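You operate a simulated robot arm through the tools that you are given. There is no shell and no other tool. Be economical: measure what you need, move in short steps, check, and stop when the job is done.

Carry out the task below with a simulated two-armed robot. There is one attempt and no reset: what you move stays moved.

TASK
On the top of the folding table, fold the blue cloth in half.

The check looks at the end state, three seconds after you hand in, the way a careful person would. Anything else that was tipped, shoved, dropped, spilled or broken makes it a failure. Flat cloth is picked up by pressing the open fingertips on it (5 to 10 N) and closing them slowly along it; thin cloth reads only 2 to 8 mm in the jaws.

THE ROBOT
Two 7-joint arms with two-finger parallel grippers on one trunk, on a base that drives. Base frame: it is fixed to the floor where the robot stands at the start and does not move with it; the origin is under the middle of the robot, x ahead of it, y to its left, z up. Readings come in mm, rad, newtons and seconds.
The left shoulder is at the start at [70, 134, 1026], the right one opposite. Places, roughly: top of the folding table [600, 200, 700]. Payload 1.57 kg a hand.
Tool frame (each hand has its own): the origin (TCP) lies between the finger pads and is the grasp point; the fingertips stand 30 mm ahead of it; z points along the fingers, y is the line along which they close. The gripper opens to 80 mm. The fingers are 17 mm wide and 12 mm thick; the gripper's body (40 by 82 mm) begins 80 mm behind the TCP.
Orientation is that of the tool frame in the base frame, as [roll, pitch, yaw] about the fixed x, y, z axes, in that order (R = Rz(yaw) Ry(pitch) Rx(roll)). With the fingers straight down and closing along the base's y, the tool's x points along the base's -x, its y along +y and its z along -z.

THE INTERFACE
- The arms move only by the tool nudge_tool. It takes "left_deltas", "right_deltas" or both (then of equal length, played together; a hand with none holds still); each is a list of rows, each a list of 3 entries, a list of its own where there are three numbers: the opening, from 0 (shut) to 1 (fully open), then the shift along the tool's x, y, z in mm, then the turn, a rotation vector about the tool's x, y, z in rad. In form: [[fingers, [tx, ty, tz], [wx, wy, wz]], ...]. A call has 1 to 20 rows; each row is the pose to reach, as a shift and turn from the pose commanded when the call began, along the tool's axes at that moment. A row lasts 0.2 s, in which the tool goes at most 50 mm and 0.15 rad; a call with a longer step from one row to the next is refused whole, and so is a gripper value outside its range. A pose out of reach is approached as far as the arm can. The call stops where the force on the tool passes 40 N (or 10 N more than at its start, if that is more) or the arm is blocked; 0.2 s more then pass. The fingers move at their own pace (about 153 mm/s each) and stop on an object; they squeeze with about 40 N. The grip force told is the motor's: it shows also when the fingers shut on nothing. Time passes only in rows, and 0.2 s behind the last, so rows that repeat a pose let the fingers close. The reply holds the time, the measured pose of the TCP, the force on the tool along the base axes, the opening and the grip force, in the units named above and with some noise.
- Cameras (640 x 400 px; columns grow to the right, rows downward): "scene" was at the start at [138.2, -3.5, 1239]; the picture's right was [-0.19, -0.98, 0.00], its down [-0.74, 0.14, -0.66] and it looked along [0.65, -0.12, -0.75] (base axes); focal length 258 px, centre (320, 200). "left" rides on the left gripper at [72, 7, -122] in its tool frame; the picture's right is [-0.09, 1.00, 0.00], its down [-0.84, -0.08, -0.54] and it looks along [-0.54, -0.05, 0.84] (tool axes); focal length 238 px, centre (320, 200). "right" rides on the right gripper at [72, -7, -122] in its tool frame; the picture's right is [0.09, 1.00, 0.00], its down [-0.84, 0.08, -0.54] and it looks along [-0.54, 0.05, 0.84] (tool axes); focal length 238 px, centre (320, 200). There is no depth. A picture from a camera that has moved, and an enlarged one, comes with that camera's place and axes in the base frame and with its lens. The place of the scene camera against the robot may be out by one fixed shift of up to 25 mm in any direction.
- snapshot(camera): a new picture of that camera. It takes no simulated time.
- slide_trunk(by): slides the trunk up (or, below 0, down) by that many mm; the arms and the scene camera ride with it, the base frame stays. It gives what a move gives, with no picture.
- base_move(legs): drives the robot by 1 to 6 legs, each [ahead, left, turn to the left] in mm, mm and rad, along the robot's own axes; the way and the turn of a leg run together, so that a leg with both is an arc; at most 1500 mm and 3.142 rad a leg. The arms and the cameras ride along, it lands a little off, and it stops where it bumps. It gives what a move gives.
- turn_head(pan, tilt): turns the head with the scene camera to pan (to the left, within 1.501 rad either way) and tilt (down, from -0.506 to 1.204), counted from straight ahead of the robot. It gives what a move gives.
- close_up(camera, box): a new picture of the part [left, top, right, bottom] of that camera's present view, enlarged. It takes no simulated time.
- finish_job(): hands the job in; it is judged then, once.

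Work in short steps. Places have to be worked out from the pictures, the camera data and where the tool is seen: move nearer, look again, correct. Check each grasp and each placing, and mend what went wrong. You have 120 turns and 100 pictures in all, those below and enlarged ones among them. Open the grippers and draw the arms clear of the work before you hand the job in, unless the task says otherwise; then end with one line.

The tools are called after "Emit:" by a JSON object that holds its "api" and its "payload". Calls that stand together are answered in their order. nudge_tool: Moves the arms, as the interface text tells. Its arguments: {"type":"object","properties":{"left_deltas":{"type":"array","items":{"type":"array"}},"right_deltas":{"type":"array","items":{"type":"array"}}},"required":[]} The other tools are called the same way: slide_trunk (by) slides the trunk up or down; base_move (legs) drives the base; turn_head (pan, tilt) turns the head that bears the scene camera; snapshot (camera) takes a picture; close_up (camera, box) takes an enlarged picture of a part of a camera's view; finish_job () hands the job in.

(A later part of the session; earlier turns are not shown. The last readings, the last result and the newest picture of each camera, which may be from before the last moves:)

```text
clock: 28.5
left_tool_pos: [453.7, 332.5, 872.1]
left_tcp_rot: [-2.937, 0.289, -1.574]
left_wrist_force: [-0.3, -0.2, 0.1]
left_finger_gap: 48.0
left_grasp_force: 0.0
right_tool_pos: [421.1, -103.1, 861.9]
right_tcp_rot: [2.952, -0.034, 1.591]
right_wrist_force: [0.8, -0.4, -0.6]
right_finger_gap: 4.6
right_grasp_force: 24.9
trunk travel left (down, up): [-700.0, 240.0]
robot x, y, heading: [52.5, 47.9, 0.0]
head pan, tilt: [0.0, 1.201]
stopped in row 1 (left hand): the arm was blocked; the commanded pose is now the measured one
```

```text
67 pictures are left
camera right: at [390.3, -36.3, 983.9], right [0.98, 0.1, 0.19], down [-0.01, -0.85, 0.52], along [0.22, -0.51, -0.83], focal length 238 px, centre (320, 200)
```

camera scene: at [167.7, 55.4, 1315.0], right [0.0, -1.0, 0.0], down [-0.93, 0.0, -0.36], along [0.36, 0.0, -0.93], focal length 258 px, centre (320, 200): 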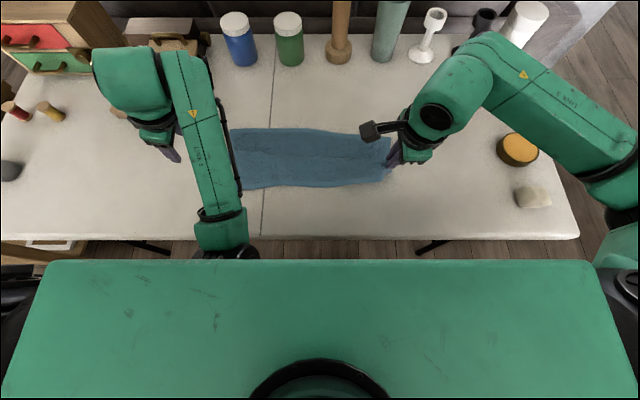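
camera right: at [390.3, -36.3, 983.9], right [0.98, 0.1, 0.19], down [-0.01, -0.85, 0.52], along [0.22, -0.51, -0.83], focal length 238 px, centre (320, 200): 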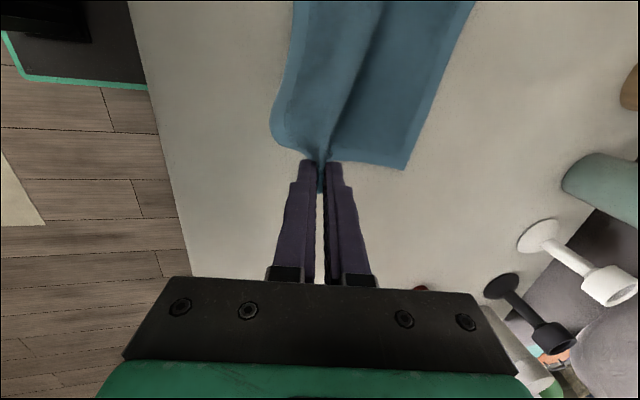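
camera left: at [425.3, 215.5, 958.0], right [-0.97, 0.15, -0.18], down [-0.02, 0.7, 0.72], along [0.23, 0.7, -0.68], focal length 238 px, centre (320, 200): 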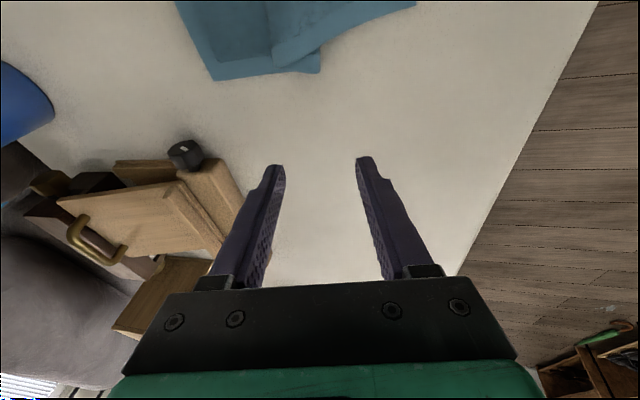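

The left arm was blocked (its elbow has swung in by the chest). I complete the right lay-down alone first.

Emit:
{"api": "nudge_tool", "payload": {"right_deltas": [[0, [-8, -25, -2], [0.05, 0, 0]], [0, [-18, -52, 14], [0.1, 0, 0]], [0, [-28, -69, 35], [0.15, 0, 0]], [0, [-35, -80, 55], [0.19, 0, 0]], [0, [-37, -86, 64], [0.19, 0, 0]], [0, [-37, -86, 68], [0.19, 0, 0]], [0, [-37, -86, 68], [0.19, 0, 0]]]}}

Emit:
{"api": "snapshot", "payload": {"camera": "right"}}

```text
clock: 30.1
left_tool_pos: [453.5, 332.3, 871.8]
left_tcp_rot: [-2.938, 0.287, -1.575]
left_wrist_force: [0.7, -0.2, 0.1]
left_finger_gap: 47.9
left_grasp_force: 0.0
right_tool_pos: [350.1, -138.6, 778.0]
right_tcp_rot: [-3.141, -0.034, 1.589]
right_wrist_force: [-1.4, 0.2, 0.7]
right_finger_gap: 4.4
right_grasp_force: 25.1
trunk travel left (down, up): [-700.0, 240.0]
robot x, y, heading: [52.5, 44.4, -0.001]
head pan, tilt: [0.0, 1.201]
```

```text
66 pictures are left
camera right: at [342.8, -71.1, 903.2], right [0.99, 0.11, 0.0], down [0.09, -0.85, 0.51], along [0.06, -0.51, -0.86], focal length 238 px, centre (320, 200)
```

right: 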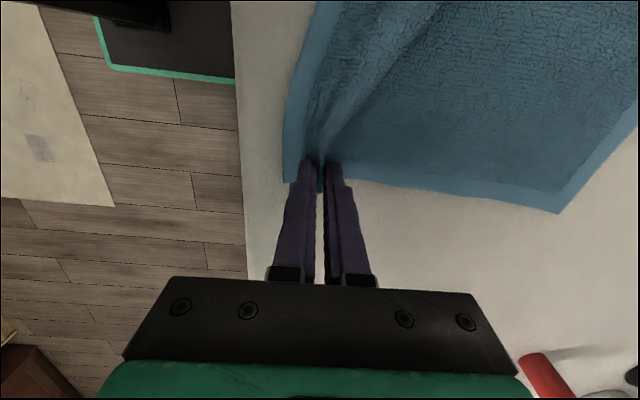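

Right corner is laid out nicely. I release it and lift straight up; then free the left arm by moving it forward.

Emit:
{"api": "nudge_tool", "payload": {"right_deltas": [[0.15, [0, 0, 2], [0, 0, 0]], [0.35, [0, 0, 0], [0, 0, 0]], [0.5, [0, 0, -10], [0, 0, 0]], [0.5, [0, 0, -40], [0, 0, 0]], [0.5, [0, 0, -75], [0, 0, 0]], [0.5, [0, 0, -75], [0, 0, 0]]]}}

Emit:
{"api": "nudge_tool", "payload": {"left_deltas": [[0.6, [0, -12, 0], [0, 0, 0]], [0.6, [0, -25, 0], [0, 0, 0]], [0.6, [0, -40, 0], [0, 0, 0]], [0.6, [0, -55, 0], [0, 0, 0]], [0.6, [0, -70, 0], [0, 0, 0]]]}}

Emit:
{"api": "snapshot", "payload": {"camera": "scene"}}

```text
clock: 31.5
left_tool_pos: [454.0, 330.9, 871.7]
left_tcp_rot: [-2.938, 0.288, -1.575]
left_wrist_force: [-0.3, 0.4, 0.2]
left_finger_gap: 48.0
left_grasp_force: 0.2
right_tool_pos: [349.1, -141.0, 853.3]
right_tcp_rot: [-3.14, -0.033, 1.59]
right_wrist_force: [-0.1, 0.3, -0.6]
right_finger_gap: 40.1
right_grasp_force: 0.0
trunk travel left (down, up): [-700.0, 240.0]
robot x, y, heading: [50.0, 49.5, -0.007]
head pan, tilt: [0.0, 1.201]
```

```text
clock: 32.7
left_tool_pos: [522.5, 335.6, 886.0]
left_tcp_rot: [-2.939, 0.308, -1.567]
left_wrist_force: [-0.7, 0.2, -0.2]
left_finger_gap: 47.8
left_grasp_force: 0.0
right_tool_pos: [350.1, -141.4, 852.9]
right_tcp_rot: [-3.14, -0.033, 1.59]
right_wrist_force: [0.4, -0.5, 0.3]
right_finger_gap: 39.9
right_grasp_force: 0.0
trunk travel left (down, up): [-700.0, 240.0]
robot x, y, heading: [53.1, 43.8, 0.002]
head pan, tilt: [0.0, 1.201]
```

```text
65 pictures are left
camera scene: at [168.9, 55.3, 1314.8], right [0.0, -1.0, 0.0], down [-0.93, 0.0, -0.36], along [0.36, 0.0, -0.93], focal length 258 px, centre (320, 200)
```

scene: 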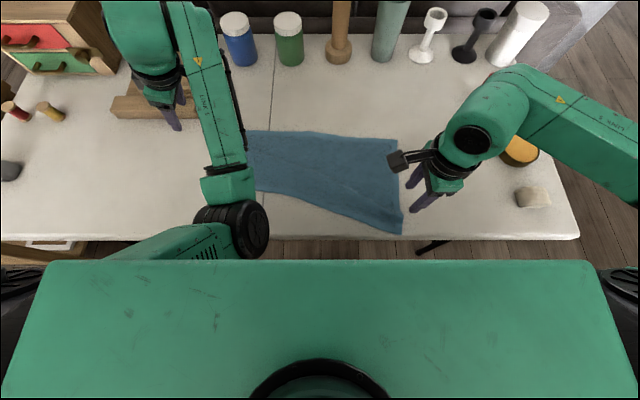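

The left arm moves freely again, though its elbow is tucked in. I raise the trunk a bit for clearance, level the left hand and turn it back to the default yaw to swing the elbow out.

Emit:
{"api": "slide_trunk", "payload": {"by": 60}}

Emit:
{"api": "nudge_tool", "payload": {"left_deltas": [[0.6, [5, 0, 0], [-0.07, 0.1, 0]], [0.6, [10, 0, 0], [-0.14, 0.2, 0]], [0.6, [15, 0, 0], [-0.2, 0.3, 0]], [0.6, [15, 0, 0], [-0.2, 0.3, 0]], [0.6, [15, 0, 0], [-0.2, 0.3, 0]]]}}

```text
clock: 33.7
left_tool_pos: [522.5, 335.2, 948.0]
left_tcp_rot: [-2.936, 0.307, -1.564]
left_wrist_force: [0.0, 0.0, 0.6]
left_finger_gap: 47.9
left_grasp_force: 0.1
right_tool_pos: [350.7, -141.2, 912.0]
right_tcp_rot: [-3.141, -0.032, 1.591]
right_wrist_force: [-0.7, -0.3, 0.0]
right_finger_gap: 40.1
right_grasp_force: 0.0
trunk travel left (down, up): [-760.0, 180.0]
robot x, y, heading: [54.3, 44.3, 0.002]
head pan, tilt: [0.0, 1.201]
```

```text
clock: 34.9
left_tool_pos: [527.7, 321.7, 938.2]
left_tcp_rot: [3.14, -0.007, -1.597]
left_wrist_force: [0.7, -1.0, 0.0]
left_finger_gap: 47.9
left_grasp_force: 0.1
left hand out of reach, approached as far as the arm can: row 3, 4, 5
right_tool_pos: [351.0, -140.6, 913.7]
right_tcp_rot: [-3.141, -0.033, 1.59]
right_wrist_force: [0.1, -0.2, -0.2]
right_finger_gap: 40.0
right_grasp_force: 0.0
trunk travel left (down, up): [-760.0, 180.0]
robot x, y, heading: [52.5, 45.1, 0.0]
head pan, tilt: [0.0, 1.201]
```

Level now; I turn the left back to default yaw.

Emit:
{"api": "nudge_tool", "payload": {"left_deltas": [[0.6, [0, 0, 0], [0, 0, 0.131]], [0.6, [0, 0, 0], [0, 0, 0.262]], [0.6, [0, 0, 0], [0, 0, 0.393]], [0.6, [0, 0, 0], [0, 0, 0.524]], [0.6, [0, 0, 0], [0, 0, 0.654]], [0.6, [0, 0, 0], [0, 0, 0.785]], [0.6, [0, 0, 0], [0, 0, 0.916]], [0.6, [0, 0, 0], [0, 0, 1.047]], [0.6, [0, 0, 0], [0, 0, 1.178]], [0.6, [0, 0, 0], [0, 0, 1.309]], [0.6, [0, 0, 0], [0, 0, 1.44]], [0.6, [0, 0, 0], [0, 0, 1.571]], [0.6, [0, 0, 0], [0, 0, 1.571]]]}}

Emit:
{"api": "snapshot", "payload": {"camera": "scene"}}

```text
clock: 37.7
left_tool_pos: [526.9, 321.1, 936.0]
left_tcp_rot: [-3.136, -0.004, 3.111]
left_wrist_force: [0.1, -0.2, 0.2]
left_finger_gap: 47.9
left_grasp_force: 0.1
right_tool_pos: [350.7, -140.8, 912.4]
right_tcp_rot: [3.141, -0.032, 1.591]
right_wrist_force: [-0.6, 0.6, -0.5]
right_finger_gap: 40.1
right_grasp_force: 0.1
trunk travel left (down, up): [-760.0, 180.0]
robot x, y, heading: [50.2, 42.3, 0.0]
head pan, tilt: [0.0, 1.201]
```

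```text
64 pictures are left
camera scene: at [168.5, 55.5, 1374.9], right [0.0, -1.0, 0.0], down [-0.93, 0.0, -0.36], along [0.36, 0.0, -0.93], focal length 258 px, centre (320, 200)
```

scene: 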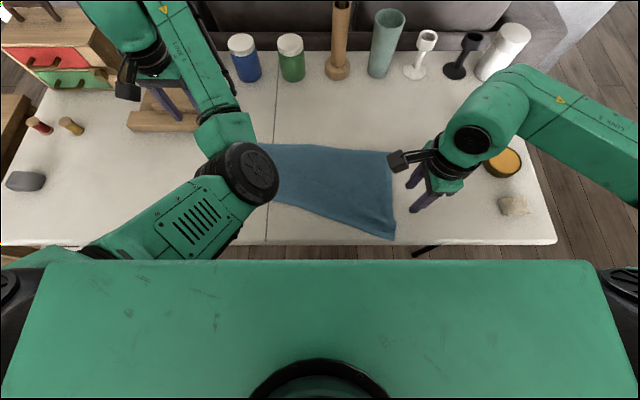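

The elbow is still tucked in front. I bring the left hand to its start pose relative to the robot (464,207,1072), hoping the arm returns to its original posture.

Emit:
{"api": "nudge_tool", "payload": {"left_deltas": [[0.6, [0, 0, -20], [0, 0, 0]], [0.6, [0, 0, -45], [0, 0, 0]], [0.6, [0, 0, -70], [0, 0, 0]], [0.6, [10, -15, -95], [0, 0, 0]], [0.6, [20, -35, -120], [0, 0, 0]], [0.6, [30, -55, -136], [0, 0, 0]], [0.6, [40, -75, -136], [0, 0, 0]], [0.6, [50, -95, -136], [0, 0, 0]], [0.6, [63, -114, -136], [0, 0, 0]], [0.6, [63, -114, -136], [0, 0, 0]]]}}

Emit:
{"api": "snapshot", "payload": {"camera": "scene"}}

```text
clock: 39.9
left_tool_pos: [580.9, 308.1, 1066.1]
left_tcp_rot: [-3.13, -0.004, 3.108]
left_wrist_force: [-1.3, -0.5, -0.7]
left_finger_gap: 48.0
left_grasp_force: 0.1
left hand out of reach, approached as far as the arm can: row 1, 2, 3, 4, 5, 6, 7, 8, 9, 10
right_tool_pos: [350.2, -140.0, 911.8]
right_tcp_rot: [-3.141, -0.033, 1.589]
right_wrist_force: [-0.5, -0.5, -0.4]
right_finger_gap: 39.8
right_grasp_force: 0.0
trunk travel left (down, up): [-760.0, 180.0]
robot x, y, heading: [53.6, 45.0, 0.003]
head pan, tilt: [0.0, 1.201]
```

```text
63 pictures are left
camera scene: at [168.5, 55.5, 1374.9], right [0.0, -1.0, 0.0], down [-0.93, 0.0, -0.36], along [0.36, 0.0, -0.93], focal length 258 px, centre (320, 200)
```

scene: 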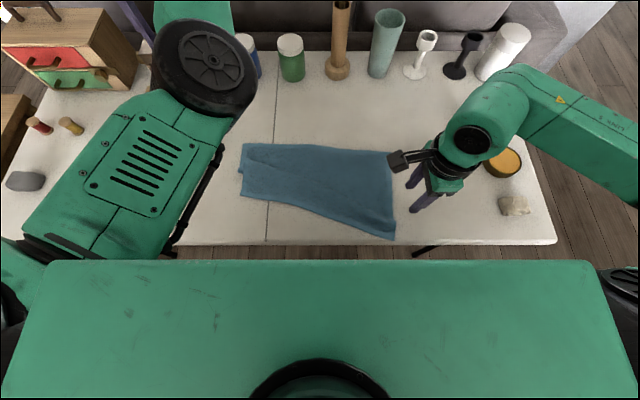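

The elbow is swinging up and over. I continue by moving the hand outward and slightly down to let it pass to the outside.

Emit:
{"api": "nudge_tool", "payload": {"left_deltas": [[0.6, [0, 20, 0], [0, 0, 0]], [0.6, [0, 45, 0], [0, 0, 0]], [0.6, [0, 70, 0], [0, 0, 0]], [0.6, [10, 95, 0], [0, 0, 0]], [0.6, [20, 95, 0], [0, 0, 0.1]], [0.6, [40, 95, 10], [0, 0, 0.2]], [0.6, [60, 95, 20], [0, 0, 0.3]], [0.6, [80, 95, 30], [0, 0, 0.4]]]}}

Emit:
{"api": "snapshot", "payload": {"camera": "scene"}}

```text
clock: 41.7
left_tool_pos: [505.4, 404.1, 1035.6]
left_tcp_rot: [-3.13, 0.003, 2.703]
left_wrist_force: [-0.1, -0.3, 0.1]
left_finger_gap: 48.1
left_grasp_force: 0.1
right_tool_pos: [349.5, -140.6, 912.2]
right_tcp_rot: [3.141, -0.033, 1.59]
right_wrist_force: [0.5, 0.5, 0.7]
right_finger_gap: 40.1
right_grasp_force: 0.0
trunk travel left (down, up): [-760.0, 180.0]
robot x, y, heading: [53.1, 41.8, -0.003]
head pan, tilt: [0.0, 1.201]
```

```text
62 pictures are left
camera scene: at [168.1, 55.2, 1375.0], right [0.0, -1.0, 0.0], down [-0.93, 0.0, -0.36], along [0.36, 0.0, -0.93], focal length 258 px, centre (320, 200)
```

scene: 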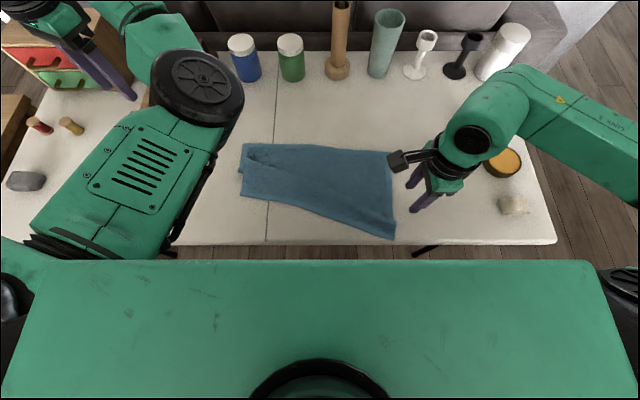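

No reach problem now. I bring the hand back toward the robot and lower, restoring the yaw, and see how the elbow settles.

Emit:
{"api": "nudge_tool", "payload": {"left_deltas": [[0.6, [15, 0, 10], [0, 0, 0]], [0.6, [30, -15, 20], [0, 0, -0.08]], [0.6, [45, -35, 30], [0, 0, -0.16]], [0.6, [45, -55, 40], [0, 0, -0.24]], [0.6, [45, -75, 55], [0, 0, -0.32]], [0.6, [45, -90, 70], [0, 0, -0.4]], [0.6, [45, -104, 85], [0, 0, -0.44]], [0.6, [45, -104, 85], [0, 0, -0.44]]]}}

Emit:
{"api": "snapshot", "payload": {"camera": "scene"}}

```text
clock: 43.5
left_tool_pos: [462.1, 378.2, 915.7]
left_tcp_rot: [3.135, 0.017, -3.111]
left_wrist_force: [0.5, 0.2, 0.4]
left_finger_gap: 47.7
left_grasp_force: 0.1
left hand out of reach, approached as far as the arm can: row 3, 4, 5, 6, 7, 8
right_tool_pos: [349.3, -140.8, 911.9]
right_tcp_rot: [3.14, -0.033, 1.59]
right_wrist_force: [0.0, -0.1, -0.2]
right_finger_gap: 39.8
right_grasp_force: 0.0
trunk travel left (down, up): [-760.0, 180.0]
robot x, y, heading: [50.6, 45.0, 0.004]
head pan, tilt: [0.0, 1.201]
```

```text
61 pictures are left
camera scene: at [168.5, 55.1, 1374.9], right [0.0, -1.0, 0.0], down [-0.93, 0.0, -0.36], along [0.36, 0.0, -0.93], focal length 258 px, centre (320, 200)
```

scene: 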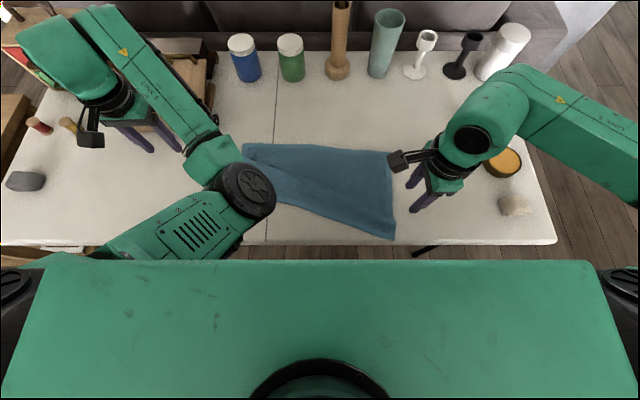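

Still elbow-in. I try a larger posture change: raise the hand high, then bring it inward across, so the elbow passes over to the outside.

Emit:
{"api": "nudge_tool", "payload": {"left_deltas": [[0.6, [-20, 0, -40], [0, 0, 0]], [0.6, [-40, 0, -80], [0, 0, 0]], [0.6, [-60, 0, -120], [0, 0, 0]], [0.6, [-60, 0, -160], [0, 0, 0]], [0.6, [-60, 0, -200], [0, 0, 0]], [0.6, [-60, 0, -240], [0, 0, 0]], [0.6, [-60, 0, -280], [0, 0, 0]], [0.6, [-60, 0, -320], [0, 0, 0]], [0.6, [-60, -40, -340], [0, 0, -0.1]], [0.6, [-60, -80, -340], [0, 0, -0.2]], [0.6, [-60, -120, -340], [0, 0, -0.3]], [0.6, [-60, -160, -340], [0, 0, -0.4]], [0.6, [-60, -200, -340], [0, 0, -0.5]], [0.6, [-60, -240, -340], [0, 0, -0.6]], [0.6, [-60, -240, -340], [0, 0, -0.7]], [0.6, [-60, -240, -340], [0, 0, -0.7]]]}}

Emit:
{"api": "snapshot", "payload": {"camera": "scene"}}

```text
clock: 46.9
left_tool_pos: [511.3, 217.1, 1306.4]
left_tcp_rot: [-3.119, -0.027, -2.419]
left_wrist_force: [0.0, 0.7, -1.2]
left_finger_gap: 47.8
left_grasp_force: 0.0
left hand out of reach, approached as far as the arm can: row 1, 2, 4, 5, 12, 13, 14, 15, 16
right_tool_pos: [350.5, -140.1, 912.7]
right_tcp_rot: [-3.14, -0.032, 1.589]
right_wrist_force: [0.8, 0.1, 0.0]
right_finger_gap: 40.0
right_grasp_force: 0.0
trunk travel left (down, up): [-760.0, 180.0]
robot x, y, heading: [52.0, 47.5, -0.001]
head pan, tilt: [0.0, 1.201]
```

```text
60 pictures are left
camera scene: at [169.3, 57.0, 1374.8], right [0.0, -1.0, 0.0], down [-0.93, 0.0, -0.36], along [0.36, 0.0, -0.93], focal length 258 px, centre (320, 200)
```

scene: 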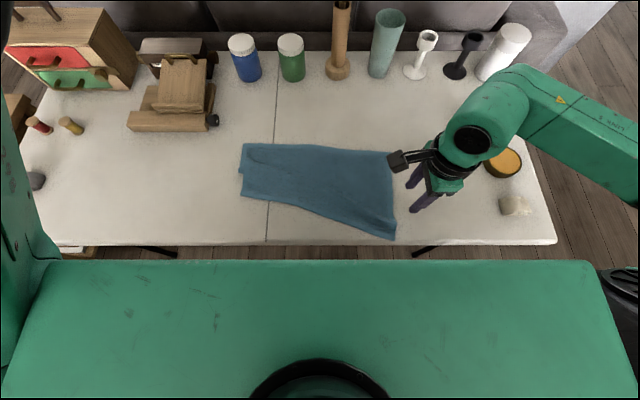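

The elbow has swung out to the left. I descend in that posture toward (450,257,960).

Emit:
{"api": "nudge_tool", "payload": {"left_deltas": [[0.6, [2, 8, 35], [0, 0, 0]], [0.6, [4, 16, 70], [0, 0, 0]], [0.6, [6, 24, 105], [0, 0, 0]], [0.6, [8, 32, 140], [0, 0, 0]], [0.6, [10, 40, 175], [0, 0, 0]], [0.6, [12, 48, 210], [0, 0, 0]], [0.6, [14, 56, 245], [0, 0, 0]], [0.6, [16, 64, 280], [0, 0, 0]], [0.6, [19, 70, 315], [0, 0, 0]], [0.6, [19, 70, 345], [0, 0, 0]], [0.6, [19, 70, 345], [0, 0, 0]]]}}

Emit:
{"api": "snapshot", "payload": {"camera": "scene"}}

```text
clock: 49.3
left_tool_pos: [488.8, 338.5, 956.4]
left_tcp_rot: [-3.139, -0.01, -2.437]
left_wrist_force: [-0.4, 0.1, 0.1]
left_finger_gap: 48.3
left_grasp_force: 0.1
left hand out of reach, approached as far as the arm can: row 1, 2, 3, 4, 5, 6, 7, 8, 9, 10, 11
right_tool_pos: [350.1, -140.3, 911.1]
right_tcp_rot: [-3.141, -0.034, 1.591]
right_wrist_force: [0.2, -0.5, -0.7]
right_finger_gap: 40.1
right_grasp_force: 0.1
trunk travel left (down, up): [-760.0, 180.0]
robot x, y, heading: [51.5, 43.3, 0.0]
head pan, tilt: [0.0, 1.201]
```

```text
59 pictures are left
camera scene: at [168.1, 55.3, 1374.9], right [0.0, -1.0, 0.0], down [-0.93, 0.0, -0.36], along [0.36, 0.0, -0.93], focal length 258 px, centre (320, 200)
```

scene: 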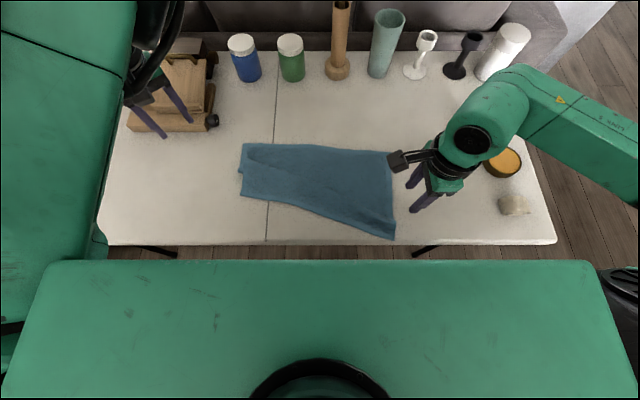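

The elbow is up and outside now. I turn the yaw back to default and move inward a little.

Emit:
{"api": "nudge_tool", "payload": {"left_deltas": [[0.6, [0, 0, 0], [0, 0, 0.13]], [0.6, [0, 0, 0], [0, 0, 0.26]], [0.6, [0, 0, 0], [0, 0, 0.39]], [0.6, [0, 0, 0], [0, 0, 0.52]], [0.6, [0, 0, 0], [0, 0, 0.7]], [0.6, [20, -8, 0], [0, 0, 0.7]], [0.6, [40, -17, 0], [0, 0, 0.7]], [0.6, [60, -25, 0], [0, 0, 0.7]], [0.6, [80, -34, 0], [0, 0, 0.7]], [0.6, [80, -34, 0], [0, 0, 0.7]]]}}

Emit:
{"api": "snapshot", "payload": {"camera": "scene"}}

```text
refused: row 5 steps farther than a row can; nothing moved
```

```text
58 pictures are left
camera scene: at [168.1, 55.3, 1374.9], right [0.0, -1.0, 0.0], down [-0.93, 0.0, -0.36], along [0.36, 0.0, -0.93], focal length 258 px, centre (320, 200)
```

scene: 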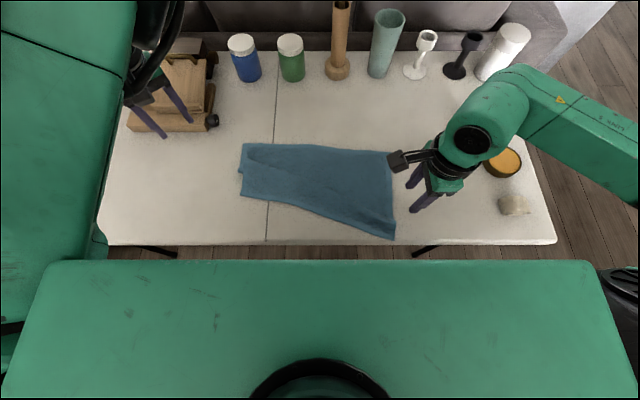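

A step was too long; I resend it with smaller turns.

Emit:
{"api": "nudge_tool", "payload": {"left_deltas": [[0.6, [0, 0, 0], [0, 0, 0.13]], [0.6, [0, 0, 0], [0, 0, 0.26]], [0.6, [0, 0, 0], [0, 0, 0.39]], [0.6, [0, 0, 0], [0, 0, 0.52]], [0.6, [0, 0, 0], [0, 0, 0.62]], [0.6, [20, -8, 0], [0, 0, 0.7]], [0.6, [40, -17, 0], [0, 0, 0.7]], [0.6, [60, -25, 0], [0, 0, 0.7]], [0.6, [80, -34, 0], [0, 0, 0.7]], [0.6, [80, -34, 0], [0, 0, 0.7]]]}}

Emit:
{"api": "snapshot", "payload": {"camera": "scene"}}

```text
clock: 51.5
left_tool_pos: [487.0, 337.4, 953.3]
left_tcp_rot: [-3.129, -0.006, -3.138]
left_wrist_force: [-0.4, 0.8, -0.3]
left_finger_gap: 48.2
left_grasp_force: 0.1
left hand out of reach, approached as far as the arm can: row 6, 7, 8, 9, 10
right_tool_pos: [349.9, -141.1, 913.0]
right_tcp_rot: [-3.141, -0.034, 1.589]
right_wrist_force: [0.4, -0.3, 0.8]
right_finger_gap: 40.0
right_grasp_force: 0.1
trunk travel left (down, up): [-760.0, 180.0]
robot x, y, heading: [49.4, 42.7, -0.003]
head pan, tilt: [0.0, 1.201]
```

```text
57 pictures are left
camera scene: at [168.5, 55.5, 1374.9], right [0.0, -1.0, 0.0], down [-0.93, 0.0, -0.36], along [0.36, 0.0, -0.93], focal length 258 px, centre (320, 200)
```

scene: 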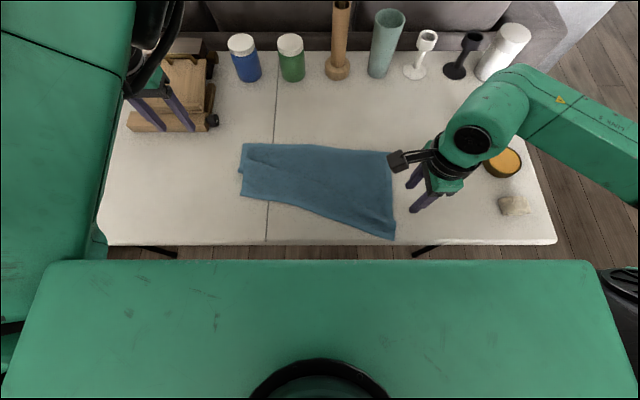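

The left arm still won't come in, so I'll park it and do the fold with the right arm, driving the base sideways for each corner. First a close look at the cloth.

Emit:
{"api": "close_up", "payload": {"camera": "scene", "box": [200, 120, 440, 260]}}

```text
2.67 times, centred on (320, 190) of scene
camera zoom: at [168.5, 55.5, 1374.9], right [0.0, -1.0, 0.0], down [-0.93, 0.0, -0.36], along [0.36, 0.0, -0.93], focal length 689 px, centre (320, 227)
```

zoom: 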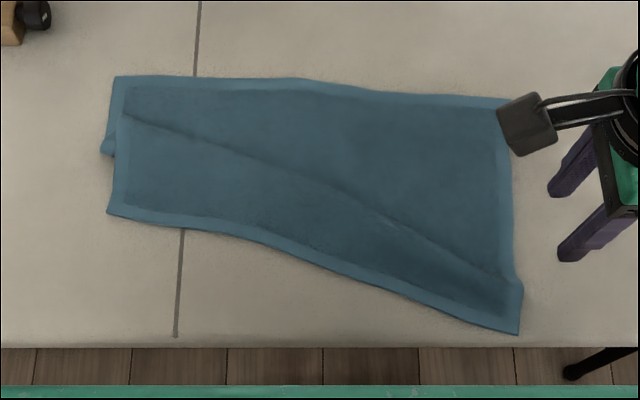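

The cloth has a tuck on its left part. Before going single-handed, I try once more to move the left hand to its start-relative pose from this elbow-up posture.

Emit:
{"api": "nudge_tool", "payload": {"left_deltas": [[0.6, [0, 0, -30], [0, 0, 0]], [0.6, [0, 0, -60], [0, 0, 0]], [0.6, [0, 0, -90], [0, 0, 0]], [0.6, [0, 0, -120], [0, 0, 0]], [0.6, [5, -20, -120], [0, 0, 0]], [0.6, [10, -40, -120], [0, 0, 0]], [0.6, [15, -60, -120], [0, 0, 0]], [0.6, [20, -80, -120], [0, 0, 0]], [0.6, [23, -100, -120], [0, 0, 0]], [0.6, [23, -130, -120], [0, 0, 0]], [0.6, [23, -130, -120], [0, 0, 0]], [0.6, [23, -130, -120], [0, 0, 0]]]}}

Emit:
{"api": "snapshot", "payload": {"camera": "scene"}}

```text
clock: 54.1
left_tool_pos: [534.4, 313.1, 1090.4]
left_tcp_rot: [-3.105, -0.005, -3.118]
left_wrist_force: [-0.2, 0.3, 0.1]
left_finger_gap: 47.8
left_grasp_force: 0.1
left hand out of reach, approached as far as the arm can: row 5, 6, 7, 8, 9, 10, 11, 12
right_tool_pos: [349.5, -139.9, 912.2]
right_tcp_rot: [3.141, -0.034, 1.589]
right_wrist_force: [0.4, -0.4, -0.4]
right_finger_gap: 39.9
right_grasp_force: 0.1
trunk travel left (down, up): [-760.0, 180.0]
robot x, y, heading: [50.7, 44.0, -0.001]
head pan, tilt: [0.0, 1.201]
```

```text
55 pictures are left
camera scene: at [167.8, 56.0, 1375.0], right [0.0, -1.0, 0.0], down [-0.93, 0.0, -0.36], along [0.36, 0.0, -0.93], focal length 258 px, centre (320, 200)
```

scene: 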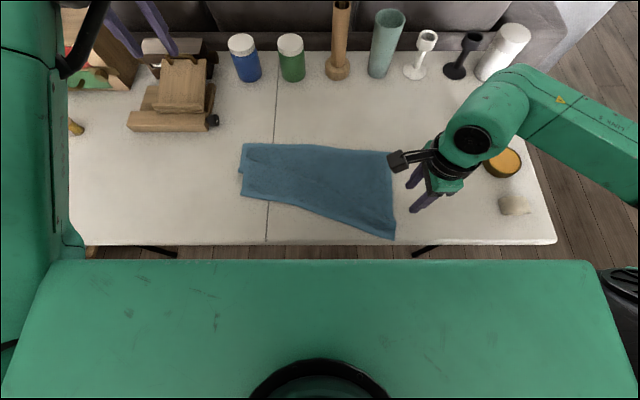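

Turning the other way (toward camera-inward) earlier let it come inward, so I rotate −1.5 here and then move in.

Emit:
{"api": "nudge_tool", "payload": {"left_deltas": [[0.6, [0, 0, 0], [0, 0, -0.14]], [0.6, [0, 0, 0], [0, 0, -0.28]], [0.6, [0, 0, 0], [0, 0, -0.42]], [0.6, [0, 0, 0], [0, 0, -0.56]], [0.6, [0, 0, 0], [0, 0, -0.7]], [0.6, [0, 0, 0], [0, 0, -0.84]], [0.6, [0, 0, 0], [0, 0, -0.98]], [0.6, [0, 0, 0], [0, 0, -1.12]], [0.6, [0, 0, 0], [0, 0, -1.26]], [0.6, [0, 0, 0], [0, 0, -1.4]], [0.6, [0, 0, 0], [0, 0, -1.54]], [0.6, [20, -20, 0], [0, 0, -1.54]], [0.6, [40, -40, 0], [0, 0, -1.54]], [0.6, [60, -60, 0], [0, 0, -1.54]], [0.6, [60, -60, 0], [0, 0, -1.54]]]}}

Emit:
{"api": "snapshot", "payload": {"camera": "scene"}}

```text
clock: 57.3
left_tool_pos: [521.3, 321.9, 1093.1]
left_tcp_rot: [3.126, -0.035, -1.573]
left_wrist_force: [0.8, -0.3, -0.2]
left_finger_gap: 48.3
left_grasp_force: 0.1
left hand out of reach, approached as far as the arm can: row 12, 13, 14, 15
right_tool_pos: [350.6, -140.4, 911.6]
right_tcp_rot: [3.141, -0.033, 1.589]
right_wrist_force: [0.5, -0.7, 0.2]
right_finger_gap: 40.1
right_grasp_force: 0.0
trunk travel left (down, up): [-760.0, 180.0]
robot x, y, heading: [52.1, 44.1, -0.008]
head pan, tilt: [0.0, 1.201]
```

```text
54 pictures are left
camera scene: at [168.5, 55.3, 1374.9], right [0.0, -1.0, 0.0], down [-0.93, 0.0, -0.36], along [0.36, 0.0, -0.93], focal length 258 px, centre (320, 200)
```

scene: 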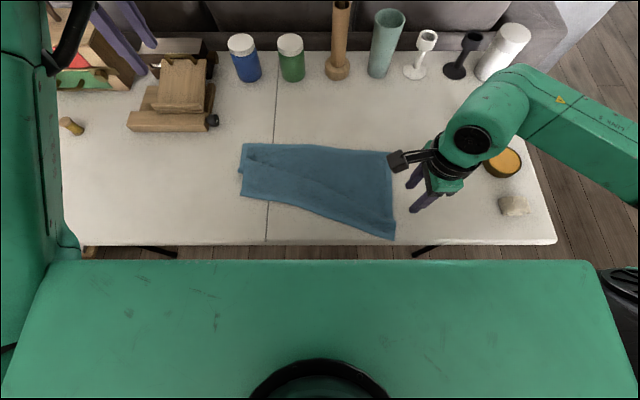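

The left arm stays limited, so I commit to the right arm. I drive 340 mm left so the right hand can pull the near-left corner out and remove the tuck.

Emit:
{"api": "base_move", "payload": {"legs": [[0, 340, 0]]}}

Emit:
{"api": "snapshot", "payload": {"camera": "scene"}}

Emit:
{"api": "snapshot", "payload": {"camera": "right"}}

```text
clock: 59.5
left_tool_pos: [523.2, 659.6, 1097.3]
left_tcp_rot: [3.137, -0.04, -1.576]
left_wrist_force: [-1.1, 0.7, 0.4]
left_finger_gap: 47.9
left_grasp_force: 0.1
right_tool_pos: [349.6, 199.0, 912.7]
right_tcp_rot: [3.141, -0.035, 1.586]
right_wrist_force: [0.0, 1.3, -0.6]
right_finger_gap: 39.8
right_grasp_force: 0.1
trunk travel left (down, up): [-760.0, 180.0]
robot x, y, heading: [51.1, 389.5, -0.004]
head pan, tilt: [0.0, 1.201]
```

```text
53 pictures are left
camera scene: at [168.9, 395.5, 1374.9], right [0.0, -1.0, 0.0], down [-0.93, 0.0, -0.36], along [0.36, 0.0, -0.93], focal length 258 px, centre (320, 200)
```

scene: 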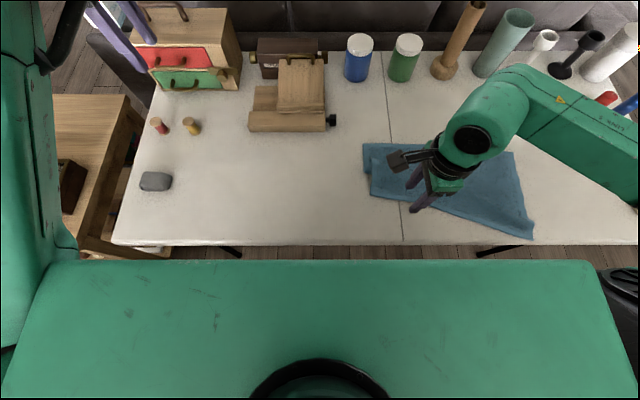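

```text
52 pictures are left
camera right: at [343.1, 266.6, 1037.2], right [0.99, 0.11, 0.0], down [0.09, -0.85, 0.51], along [0.06, -0.51, -0.86], focal length 238 px, centre (320, 200)
```

right: 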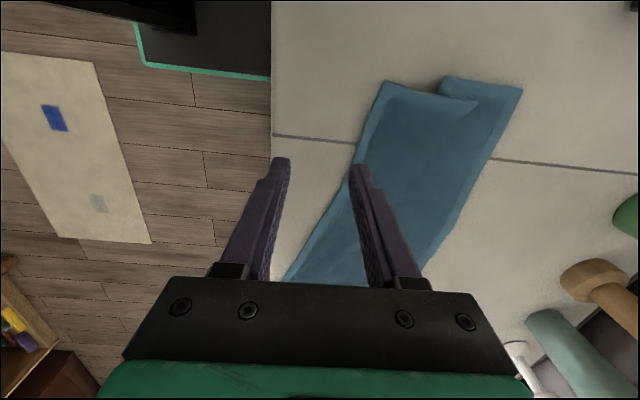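

The NL corner is at about (421,251). I turn the right hand to match the slanted near edge and hover above its edge near that corner, gap 32 mm.

Emit:
{"api": "nudge_tool", "payload": {"right_deltas": [[0.4, [7, 19, 15], [0, 0, 0.1]], [0.4, [14, 38, 35], [0, 0, 0.2]], [0.4, [21, 57, 60], [0, 0, 0.3]], [0.4, [27, 75, 85], [0, 0, 0.34]], [0.4, [27, 75, 105], [0, 0, 0.34]], [0.4, [27, 75, 115], [0, 0, 0.34]], [0.4, [27, 75, 115], [0, 0, 0.34]]]}}

Emit:
{"api": "snapshot", "payload": {"camera": "right"}}

```text
clock: 61.1
left_tool_pos: [522.7, 661.1, 1097.3]
left_tcp_rot: [3.138, -0.046, -1.571]
left_wrist_force: [1.1, -0.1, -0.4]
left_finger_gap: 48.1
left_grasp_force: 0.1
right_tool_pos: [425.3, 232.9, 798.2]
right_tcp_rot: [-3.129, -0.032, 1.249]
right_wrist_force: [-0.1, -0.7, 1.2]
right_finger_gap: 32.0
right_grasp_force: 0.1
trunk travel left (down, up): [-760.0, 180.0]
robot x, y, heading: [51.3, 385.0, -0.001]
head pan, tilt: [0.0, 1.201]
```

```text
51 pictures are left
camera right: at [441.3, 298.0, 923.0], right [0.97, -0.23, -0.01], down [-0.19, -0.84, 0.51], along [-0.12, -0.5, -0.86], focal length 238 px, centre (320, 200)
```

right: 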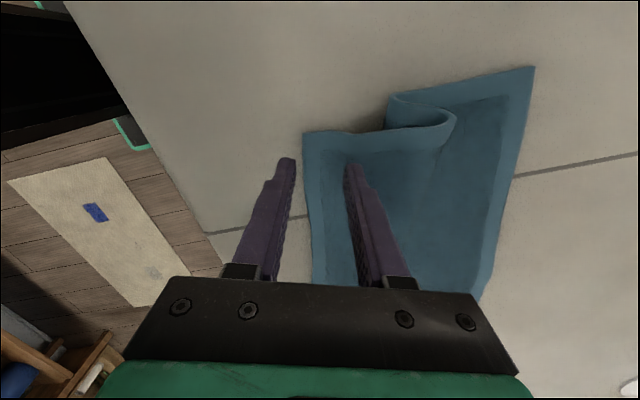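

Position is right: edge at x≈412 under the jaws. I descend to contact.

Emit:
{"api": "nudge_tool", "payload": {"right_deltas": [[0.4, [0, 0, 8], [0, 0, 0]], [0.4, [0, 0, 16], [0, 0, 0]], [0.4, [0, 0, 22], [0, 0, 0]], [0.4, [0, 0, 22], [0, 0, 0]]]}}

```text
clock: 62.1
left_tool_pos: [522.6, 662.0, 1097.0]
left_tcp_rot: [3.138, -0.046, -1.571]
left_wrist_force: [0.5, 0.5, -0.2]
left_finger_gap: 48.1
left_grasp_force: 0.1
right_tool_pos: [423.8, 233.1, 775.9]
right_tcp_rot: [-3.129, -0.031, 1.247]
right_wrist_force: [0.0, -0.8, -0.6]
right_finger_gap: 32.2
right_grasp_force: 0.0
trunk travel left (down, up): [-760.0, 180.0]
robot x, y, heading: [51.6, 387.4, -0.001]
head pan, tilt: [0.0, 1.201]
```

Not touching yet; 3 mm further down, then close slowly.

Emit:
{"api": "nudge_tool", "payload": {"right_deltas": [[0.4, [0, 0, 2], [0, 0, 0]], [0.4, [0, 0, 3], [0, 0, 0]], [0.36, [0, 0, 3], [0, 0, 0]], [0.32, [0, 0, 3], [0, 0, 0]], [0.28, [0, 0, 3], [0, 0, 0]], [0.24, [0, 0, 3], [0, 0, 0]], [0.2, [0, 0, 3], [0, 0, 0]], [0.16, [0, 0, 3], [0, 0, 0]], [0.12, [0, 0, 3], [0, 0, 0]], [0.08, [0, 0, 3], [0, 0, 0]], [0.04, [0, 0, 3], [0, 0, 0]], [0, [0, 0, 3], [0, 0, 0]], [0, [0, 0, 3], [0, 0, 0]]]}}

Emit:
{"api": "close_up", "payload": {"camera": "right", "box": [200, 60, 520, 260]}}

```text
clock: 64.9
left_tool_pos: [524.0, 662.8, 1097.4]
left_tcp_rot: [3.138, -0.044, -1.571]
left_wrist_force: [0.1, -0.6, -0.9]
left_finger_gap: 48.2
left_grasp_force: 0.0
right_tool_pos: [424.9, 232.6, 773.4]
right_tcp_rot: [-3.131, -0.031, 1.247]
right_wrist_force: [0.2, -0.7, 2.5]
right_finger_gap: 4.5
right_grasp_force: 25.1
trunk travel left (down, up): [-760.0, 180.0]
robot x, y, heading: [54.3, 385.2, -0.002]
head pan, tilt: [0.0, 1.201]
```

```text
2.00 times, centred on (360, 160) of right
camera zoom: at [441.7, 299.2, 898.5], right [0.97, -0.23, -0.01], down [-0.19, -0.84, 0.51], along [-0.12, -0.5, -0.86], focal length 477 px, centre (240, 280)
```

zoom: 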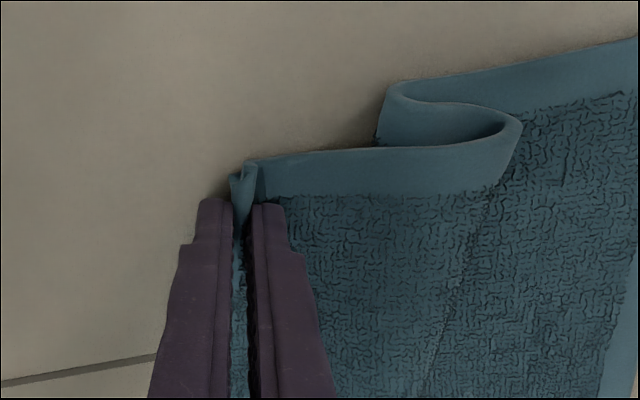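

The edge itself is now in the jaws — a better grip. I lift 25 mm and pull straight toward the robot to remove the tuck.

Emit:
{"api": "nudge_tool", "payload": {"right_deltas": [[0, [0, 0, -12], [0, 0, 0]], [0, [0, 0, -25], [0, 0, 0]], [0, [-4, -18, -25], [0, 0, -0.07]], [0, [-8, -36, -25], [0, 0, -0.14]], [0, [-12, -54, -25], [0, 0, -0.21]], [0, [-16, -72, -25], [0, 0, -0.28]], [0, [-20, -88, -25], [0, 0, -0.34]], [0, [-20, -88, -25], [0, 0, -0.34]]]}}

Emit:
{"api": "snapshot", "payload": {"camera": "right"}}

Emit:
{"api": "snapshot", "payload": {"camera": "scene"}}

```text
clock: 66.7
left_tool_pos: [524.0, 660.5, 1097.2]
left_tcp_rot: [3.139, -0.046, -1.571]
left_wrist_force: [-0.5, 0.1, 0.2]
left_finger_gap: 48.0
left_grasp_force: 0.0
right_tool_pos: [334.9, 242.8, 798.5]
right_tcp_rot: [-3.14, -0.033, 1.591]
right_wrist_force: [-0.3, -0.3, 0.5]
right_finger_gap: 4.6
right_grasp_force: 25.1
trunk travel left (down, up): [-760.0, 180.0]
robot x, y, heading: [52.1, 384.8, -0.002]
head pan, tilt: [0.0, 1.201]
```

```text
49 pictures are left
camera right: at [327.5, 308.9, 923.6], right [0.99, 0.11, 0.0], down [0.09, -0.85, 0.51], along [0.06, -0.51, -0.86], focal length 238 px, centre (320, 200)
```

right: 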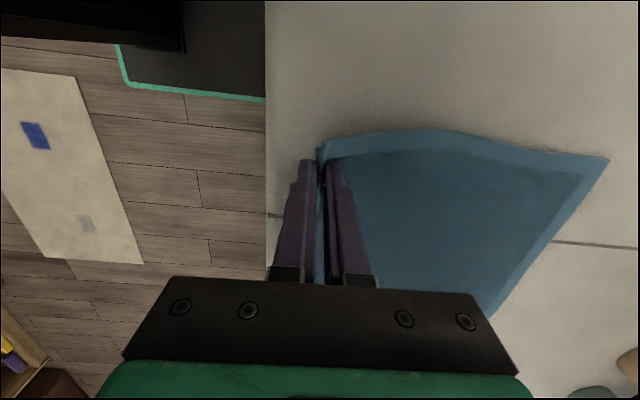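

```text
48 pictures are left
camera scene: at [169.3, 396.7, 1374.9], right [0.0, -1.0, 0.0], down [-0.93, 0.0, -0.36], along [0.36, 0.0, -0.93], focal length 258 px, centre (320, 200)
```

scene: 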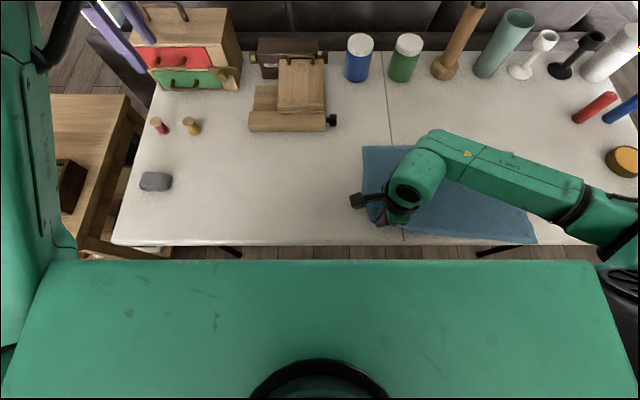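

The tuck is out and FL is at (571,263). I take up a bit more slack, then carry the corner over in an arc to the far-left corner.

Emit:
{"api": "nudge_tool", "payload": {"right_deltas": [[0, [0, -9, 0], [0, 0, 0]], [0, [0, -18, 0], [0, 0, 0]], [0, [0, -14, -25], [0, 0, 0]], [0, [0, 0, -50], [0, 0, 0]], [0, [0, 22, -70], [0, 0, 0]], [0, [0, 49, -83], [-0.05, 0, 0]], [0, [0, 79, -88], [-0.1, 0, 0]], [0, [0, 110, -86], [-0.15, 0, 0]], [0, [0, 140, -76], [-0.2, 0, 0]], [0, [0, 167, -60], [-0.25, 0, 0]], [0, [0, 189, -40], [-0.3, 0, 0]], [0, [0, 205, -16], [-0.3, 0, 0]], [0, [0, 215, 6], [-0.3, 0, 0]], [0, [0, 217, 12], [-0.3, 0, 0]], [0, [0, 217, 12], [-0.3, 0, 0]]]}}

Emit:
{"api": "snapshot", "payload": {"camera": "right"}}

Emit:
{"api": "snapshot", "payload": {"camera": "scene"}}

```text
clock: 69.9
left_tool_pos: [523.4, 661.5, 1096.8]
left_tcp_rot: [3.138, -0.046, -1.57]
left_wrist_force: [-1.2, -0.9, 0.4]
left_finger_gap: 48.0
left_grasp_force: 0.1
right_tool_pos: [552.4, 244.6, 788.2]
right_tcp_rot: [2.839, -0.033, 1.588]
right_wrist_force: [-0.9, 0.1, -0.3]
right_finger_gap: 4.3
right_grasp_force: 25.2
trunk travel left (down, up): [-760.0, 180.0]
robot x, y, heading: [50.6, 385.5, -0.001]
head pan, tilt: [0.0, 1.201]
```

```text
47 pictures are left
camera right: at [509.3, 312.4, 904.1], right [0.95, 0.1, 0.3], down [-0.07, -0.86, 0.51], along [0.31, -0.51, -0.81], focal length 238 px, centre (320, 200)
```

right: 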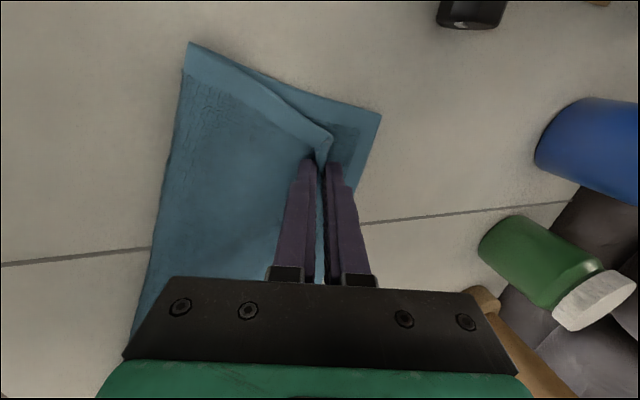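

```text
46 pictures are left
camera scene: at [169.0, 396.7, 1374.9], right [0.0, -1.0, 0.0], down [-0.93, 0.0, -0.36], along [0.36, 0.0, -0.93], focal length 258 px, centre (320, 200)
```

scene: 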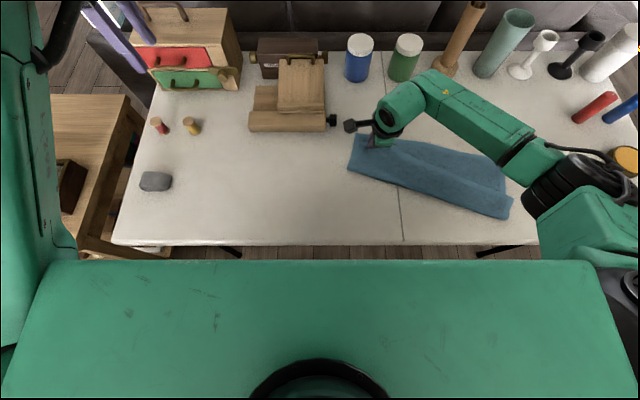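

The far-left corner has slipped forward to about (610,275); the held corner is 35 mm short of it. I move it on and lower it.

Emit:
{"api": "nudge_tool", "payload": {"right_deltas": [[0, [4, 16.7, -3.2], [0, 0, 0]], [0, [8, 31, 1.2], [0, 0, 0]], [0, [12, 41.6, 7.7], [0, 0, 0]], [0, [12, 39, 16], [0, 0, 0]], [0, [12, 37.1, 22], [0, 0, 0]], [0, [12, 37.1, 22], [0, 0, 0]]]}}

Emit:
{"api": "snapshot", "payload": {"camera": "right"}}

```text
clock: 71.3
left_tool_pos: [522.7, 661.8, 1098.3]
left_tcp_rot: [3.138, -0.046, -1.571]
left_wrist_force: [0.0, -0.9, 0.1]
left_finger_gap: 47.8
left_grasp_force: 0.1
right_tool_pos: [595.1, 258.7, 776.9]
right_tcp_rot: [2.841, -0.034, 1.589]
right_wrist_force: [1.7, -1.6, 6.3]
right_finger_gap: 4.6
right_grasp_force: 25.4
trunk travel left (down, up): [-760.0, 180.0]
robot x, y, heading: [51.8, 387.5, 0.001]
head pan, tilt: [0.0, 1.201]
```

```text
45 pictures are left
camera right: at [550.8, 325.5, 895.4], right [0.95, 0.1, 0.3], down [-0.07, -0.86, 0.51], along [0.31, -0.51, -0.81], focal length 238 px, centre (320, 200)
```

right: 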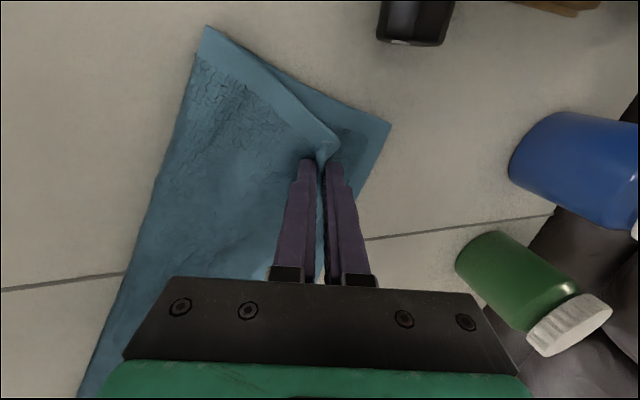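

The whole cloth slid forward with the grip (FL now ≈(655,290)). I look at it from the head camera before going on.

Emit:
{"api": "close_up", "payload": {"camera": "scene", "box": [320, 90, 540, 230]}}

```text
2.86 times, centred on (430, 160) of scene
camera zoom: at [168.1, 396.8, 1375.1], right [0.0, -1.0, 0.0], down [-0.93, 0.0, -0.36], along [0.36, 0.0, -0.93], focal length 738 px, centre (6, 314)
```

zoom: 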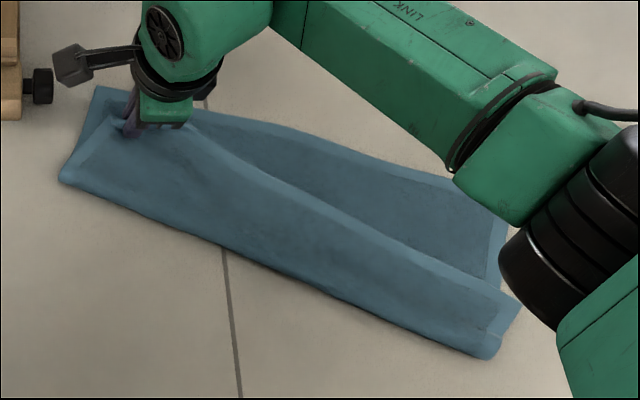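

Now it is clear: the near edge is taut between the held corner and the still-near right corner, which drags everything. I release here, then carry the near-right corner over.

Emit:
{"api": "nudge_tool", "payload": {"right_deltas": [[0.1, [0, 0, 0], [0, 0, 0]], [0.25, [0, 0, 0], [0, 0, 0]], [0.3, [0, 0, -10], [0, 0, 0]], [0.3, [0, 0, -40], [0, 0, 0]], [0.3, [0, -30, -75], [0, 0, 0]], [0.3, [0, -60, -100], [0.1, 0, 0]], [0.3, [0, -100, -110], [0.2, 0, 0]], [0.3, [0, -140, -110], [0.3, 0, 0]], [0.3, [0, -140, -110], [0.3, 0, 0]]]}}

Emit:
{"api": "base_move", "payload": {"legs": [[0, -330, 0]]}}

Emit:
{"api": "snapshot", "payload": {"camera": "scene"}}

Emit:
{"api": "snapshot", "payload": {"camera": "right"}}

```text
clock: 73.3
left_tool_pos: [524.2, 662.6, 1098.0]
left_tcp_rot: [3.136, -0.045, -1.57]
left_wrist_force: [0.0, 0.3, 0.3]
left_finger_gap: 48.0
left_grasp_force: 0.1
right_tool_pos: [427.7, 252.8, 842.1]
right_tcp_rot: [-3.14, -0.033, 1.587]
right_wrist_force: [-0.3, -0.9, -0.5]
right_finger_gap: 24.1
right_grasp_force: 0.0
trunk travel left (down, up): [-760.0, 180.0]
robot x, y, heading: [50.1, 383.1, -0.003]
head pan, tilt: [0.0, 1.201]
```

```text
clock: 75.5
left_tool_pos: [522.8, 337.1, 1096.8]
left_tcp_rot: [3.137, -0.047, -1.569]
left_wrist_force: [-0.1, 1.0, -0.8]
left_finger_gap: 48.0
left_grasp_force: 0.1
right_tool_pos: [427.0, -73.2, 841.1]
right_tcp_rot: [-3.141, -0.034, 1.591]
right_wrist_force: [0.5, -0.1, -0.1]
right_finger_gap: 24.0
right_grasp_force: 0.0
trunk travel left (down, up): [-760.0, 180.0]
robot x, y, heading: [53.1, 55.7, 0.002]
head pan, tilt: [0.0, 1.201]
```

```text
43 pictures are left
camera scene: at [168.8, 70.1, 1374.9], right [0.0, -1.0, 0.0], down [-0.93, 0.0, -0.36], along [0.36, 0.0, -0.93], focal length 258 px, centre (320, 200)
```

scene: 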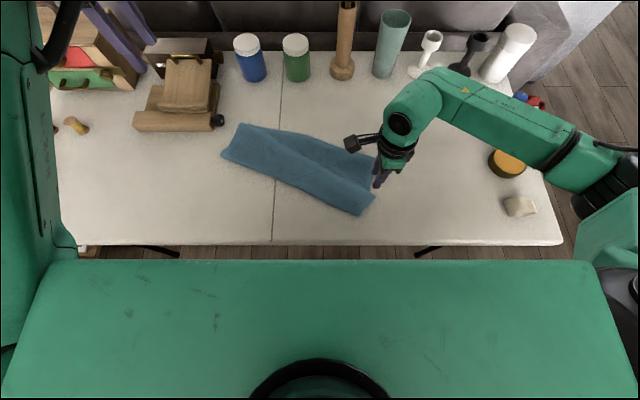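

```text
42 pictures are left
camera right: at [419.7, -6.6, 966.2], right [0.99, 0.11, 0.0], down [0.1, -0.85, 0.51], along [0.06, -0.51, -0.86], focal length 238 px, centre (320, 200)
```

right: 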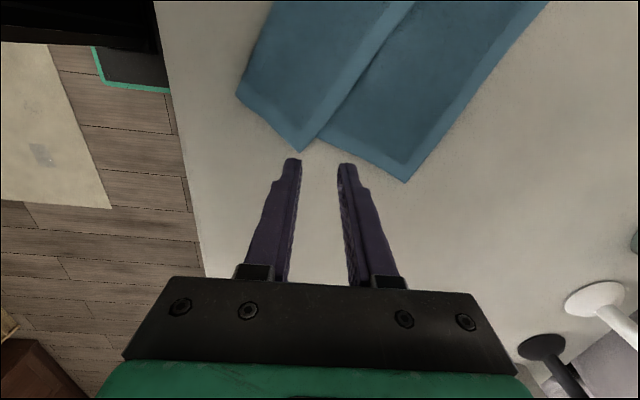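

FR ≈(523,−111), NR ≈(412,−86), right fold end ≈(350,−43). I'll pinch the upper layer's right edge beside NR (outer finger on bare table), so I turn the hand by −1.03 and hover there.

Emit:
{"api": "nudge_tool", "payload": {"right_deltas": [[0.4, [0, -3, 0], [0, 0, -0.13]], [0.4, [1, -6, 0], [0, 0, -0.26]], [0.4, [2, -9, 5], [0, 0, -0.39]], [0.4, [3, -12, 10], [0, 0, -0.52]], [0.4, [4, -15, 15], [0, 0, -0.65]], [0.4, [5, -18, 25], [0, 0, -0.78]], [0.4, [5, -21, 33], [0, 0, -0.91]], [0.4, [5, -21, 41], [0, 0, -1.03]], [0.4, [5, -21, 41], [0, 0, -1.03]]]}}

Emit:
{"api": "snapshot", "payload": {"camera": "right"}}

```text
clock: 77.5
left_tool_pos: [524.0, 335.5, 1096.7]
left_tcp_rot: [3.136, -0.047, -1.571]
left_wrist_force: [0.2, -0.9, 0.5]
left_finger_gap: 48.2
left_grasp_force: 0.0
right_tool_pos: [406.2, -68.7, 799.8]
right_tcp_rot: [3.113, -0.017, 2.623]
right_wrist_force: [0.0, 1.0, -0.7]
right_finger_gap: 31.7
right_grasp_force: 0.1
trunk travel left (down, up): [-760.0, 180.0]
robot x, y, heading: [53.0, 56.3, 0.001]
head pan, tilt: [0.0, 1.201]
```

```text
41 pictures are left
camera right: at [341.1, -43.4, 923.7], right [0.41, 0.91, 0.03], down [0.77, -0.37, 0.53], along [0.49, -0.2, -0.85], focal length 238 px, centre (320, 200)
```

right: 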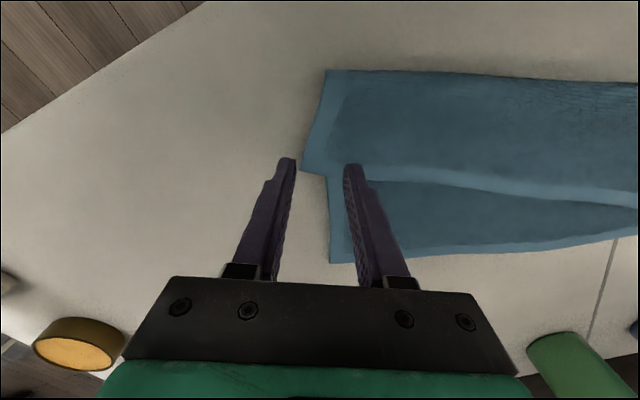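

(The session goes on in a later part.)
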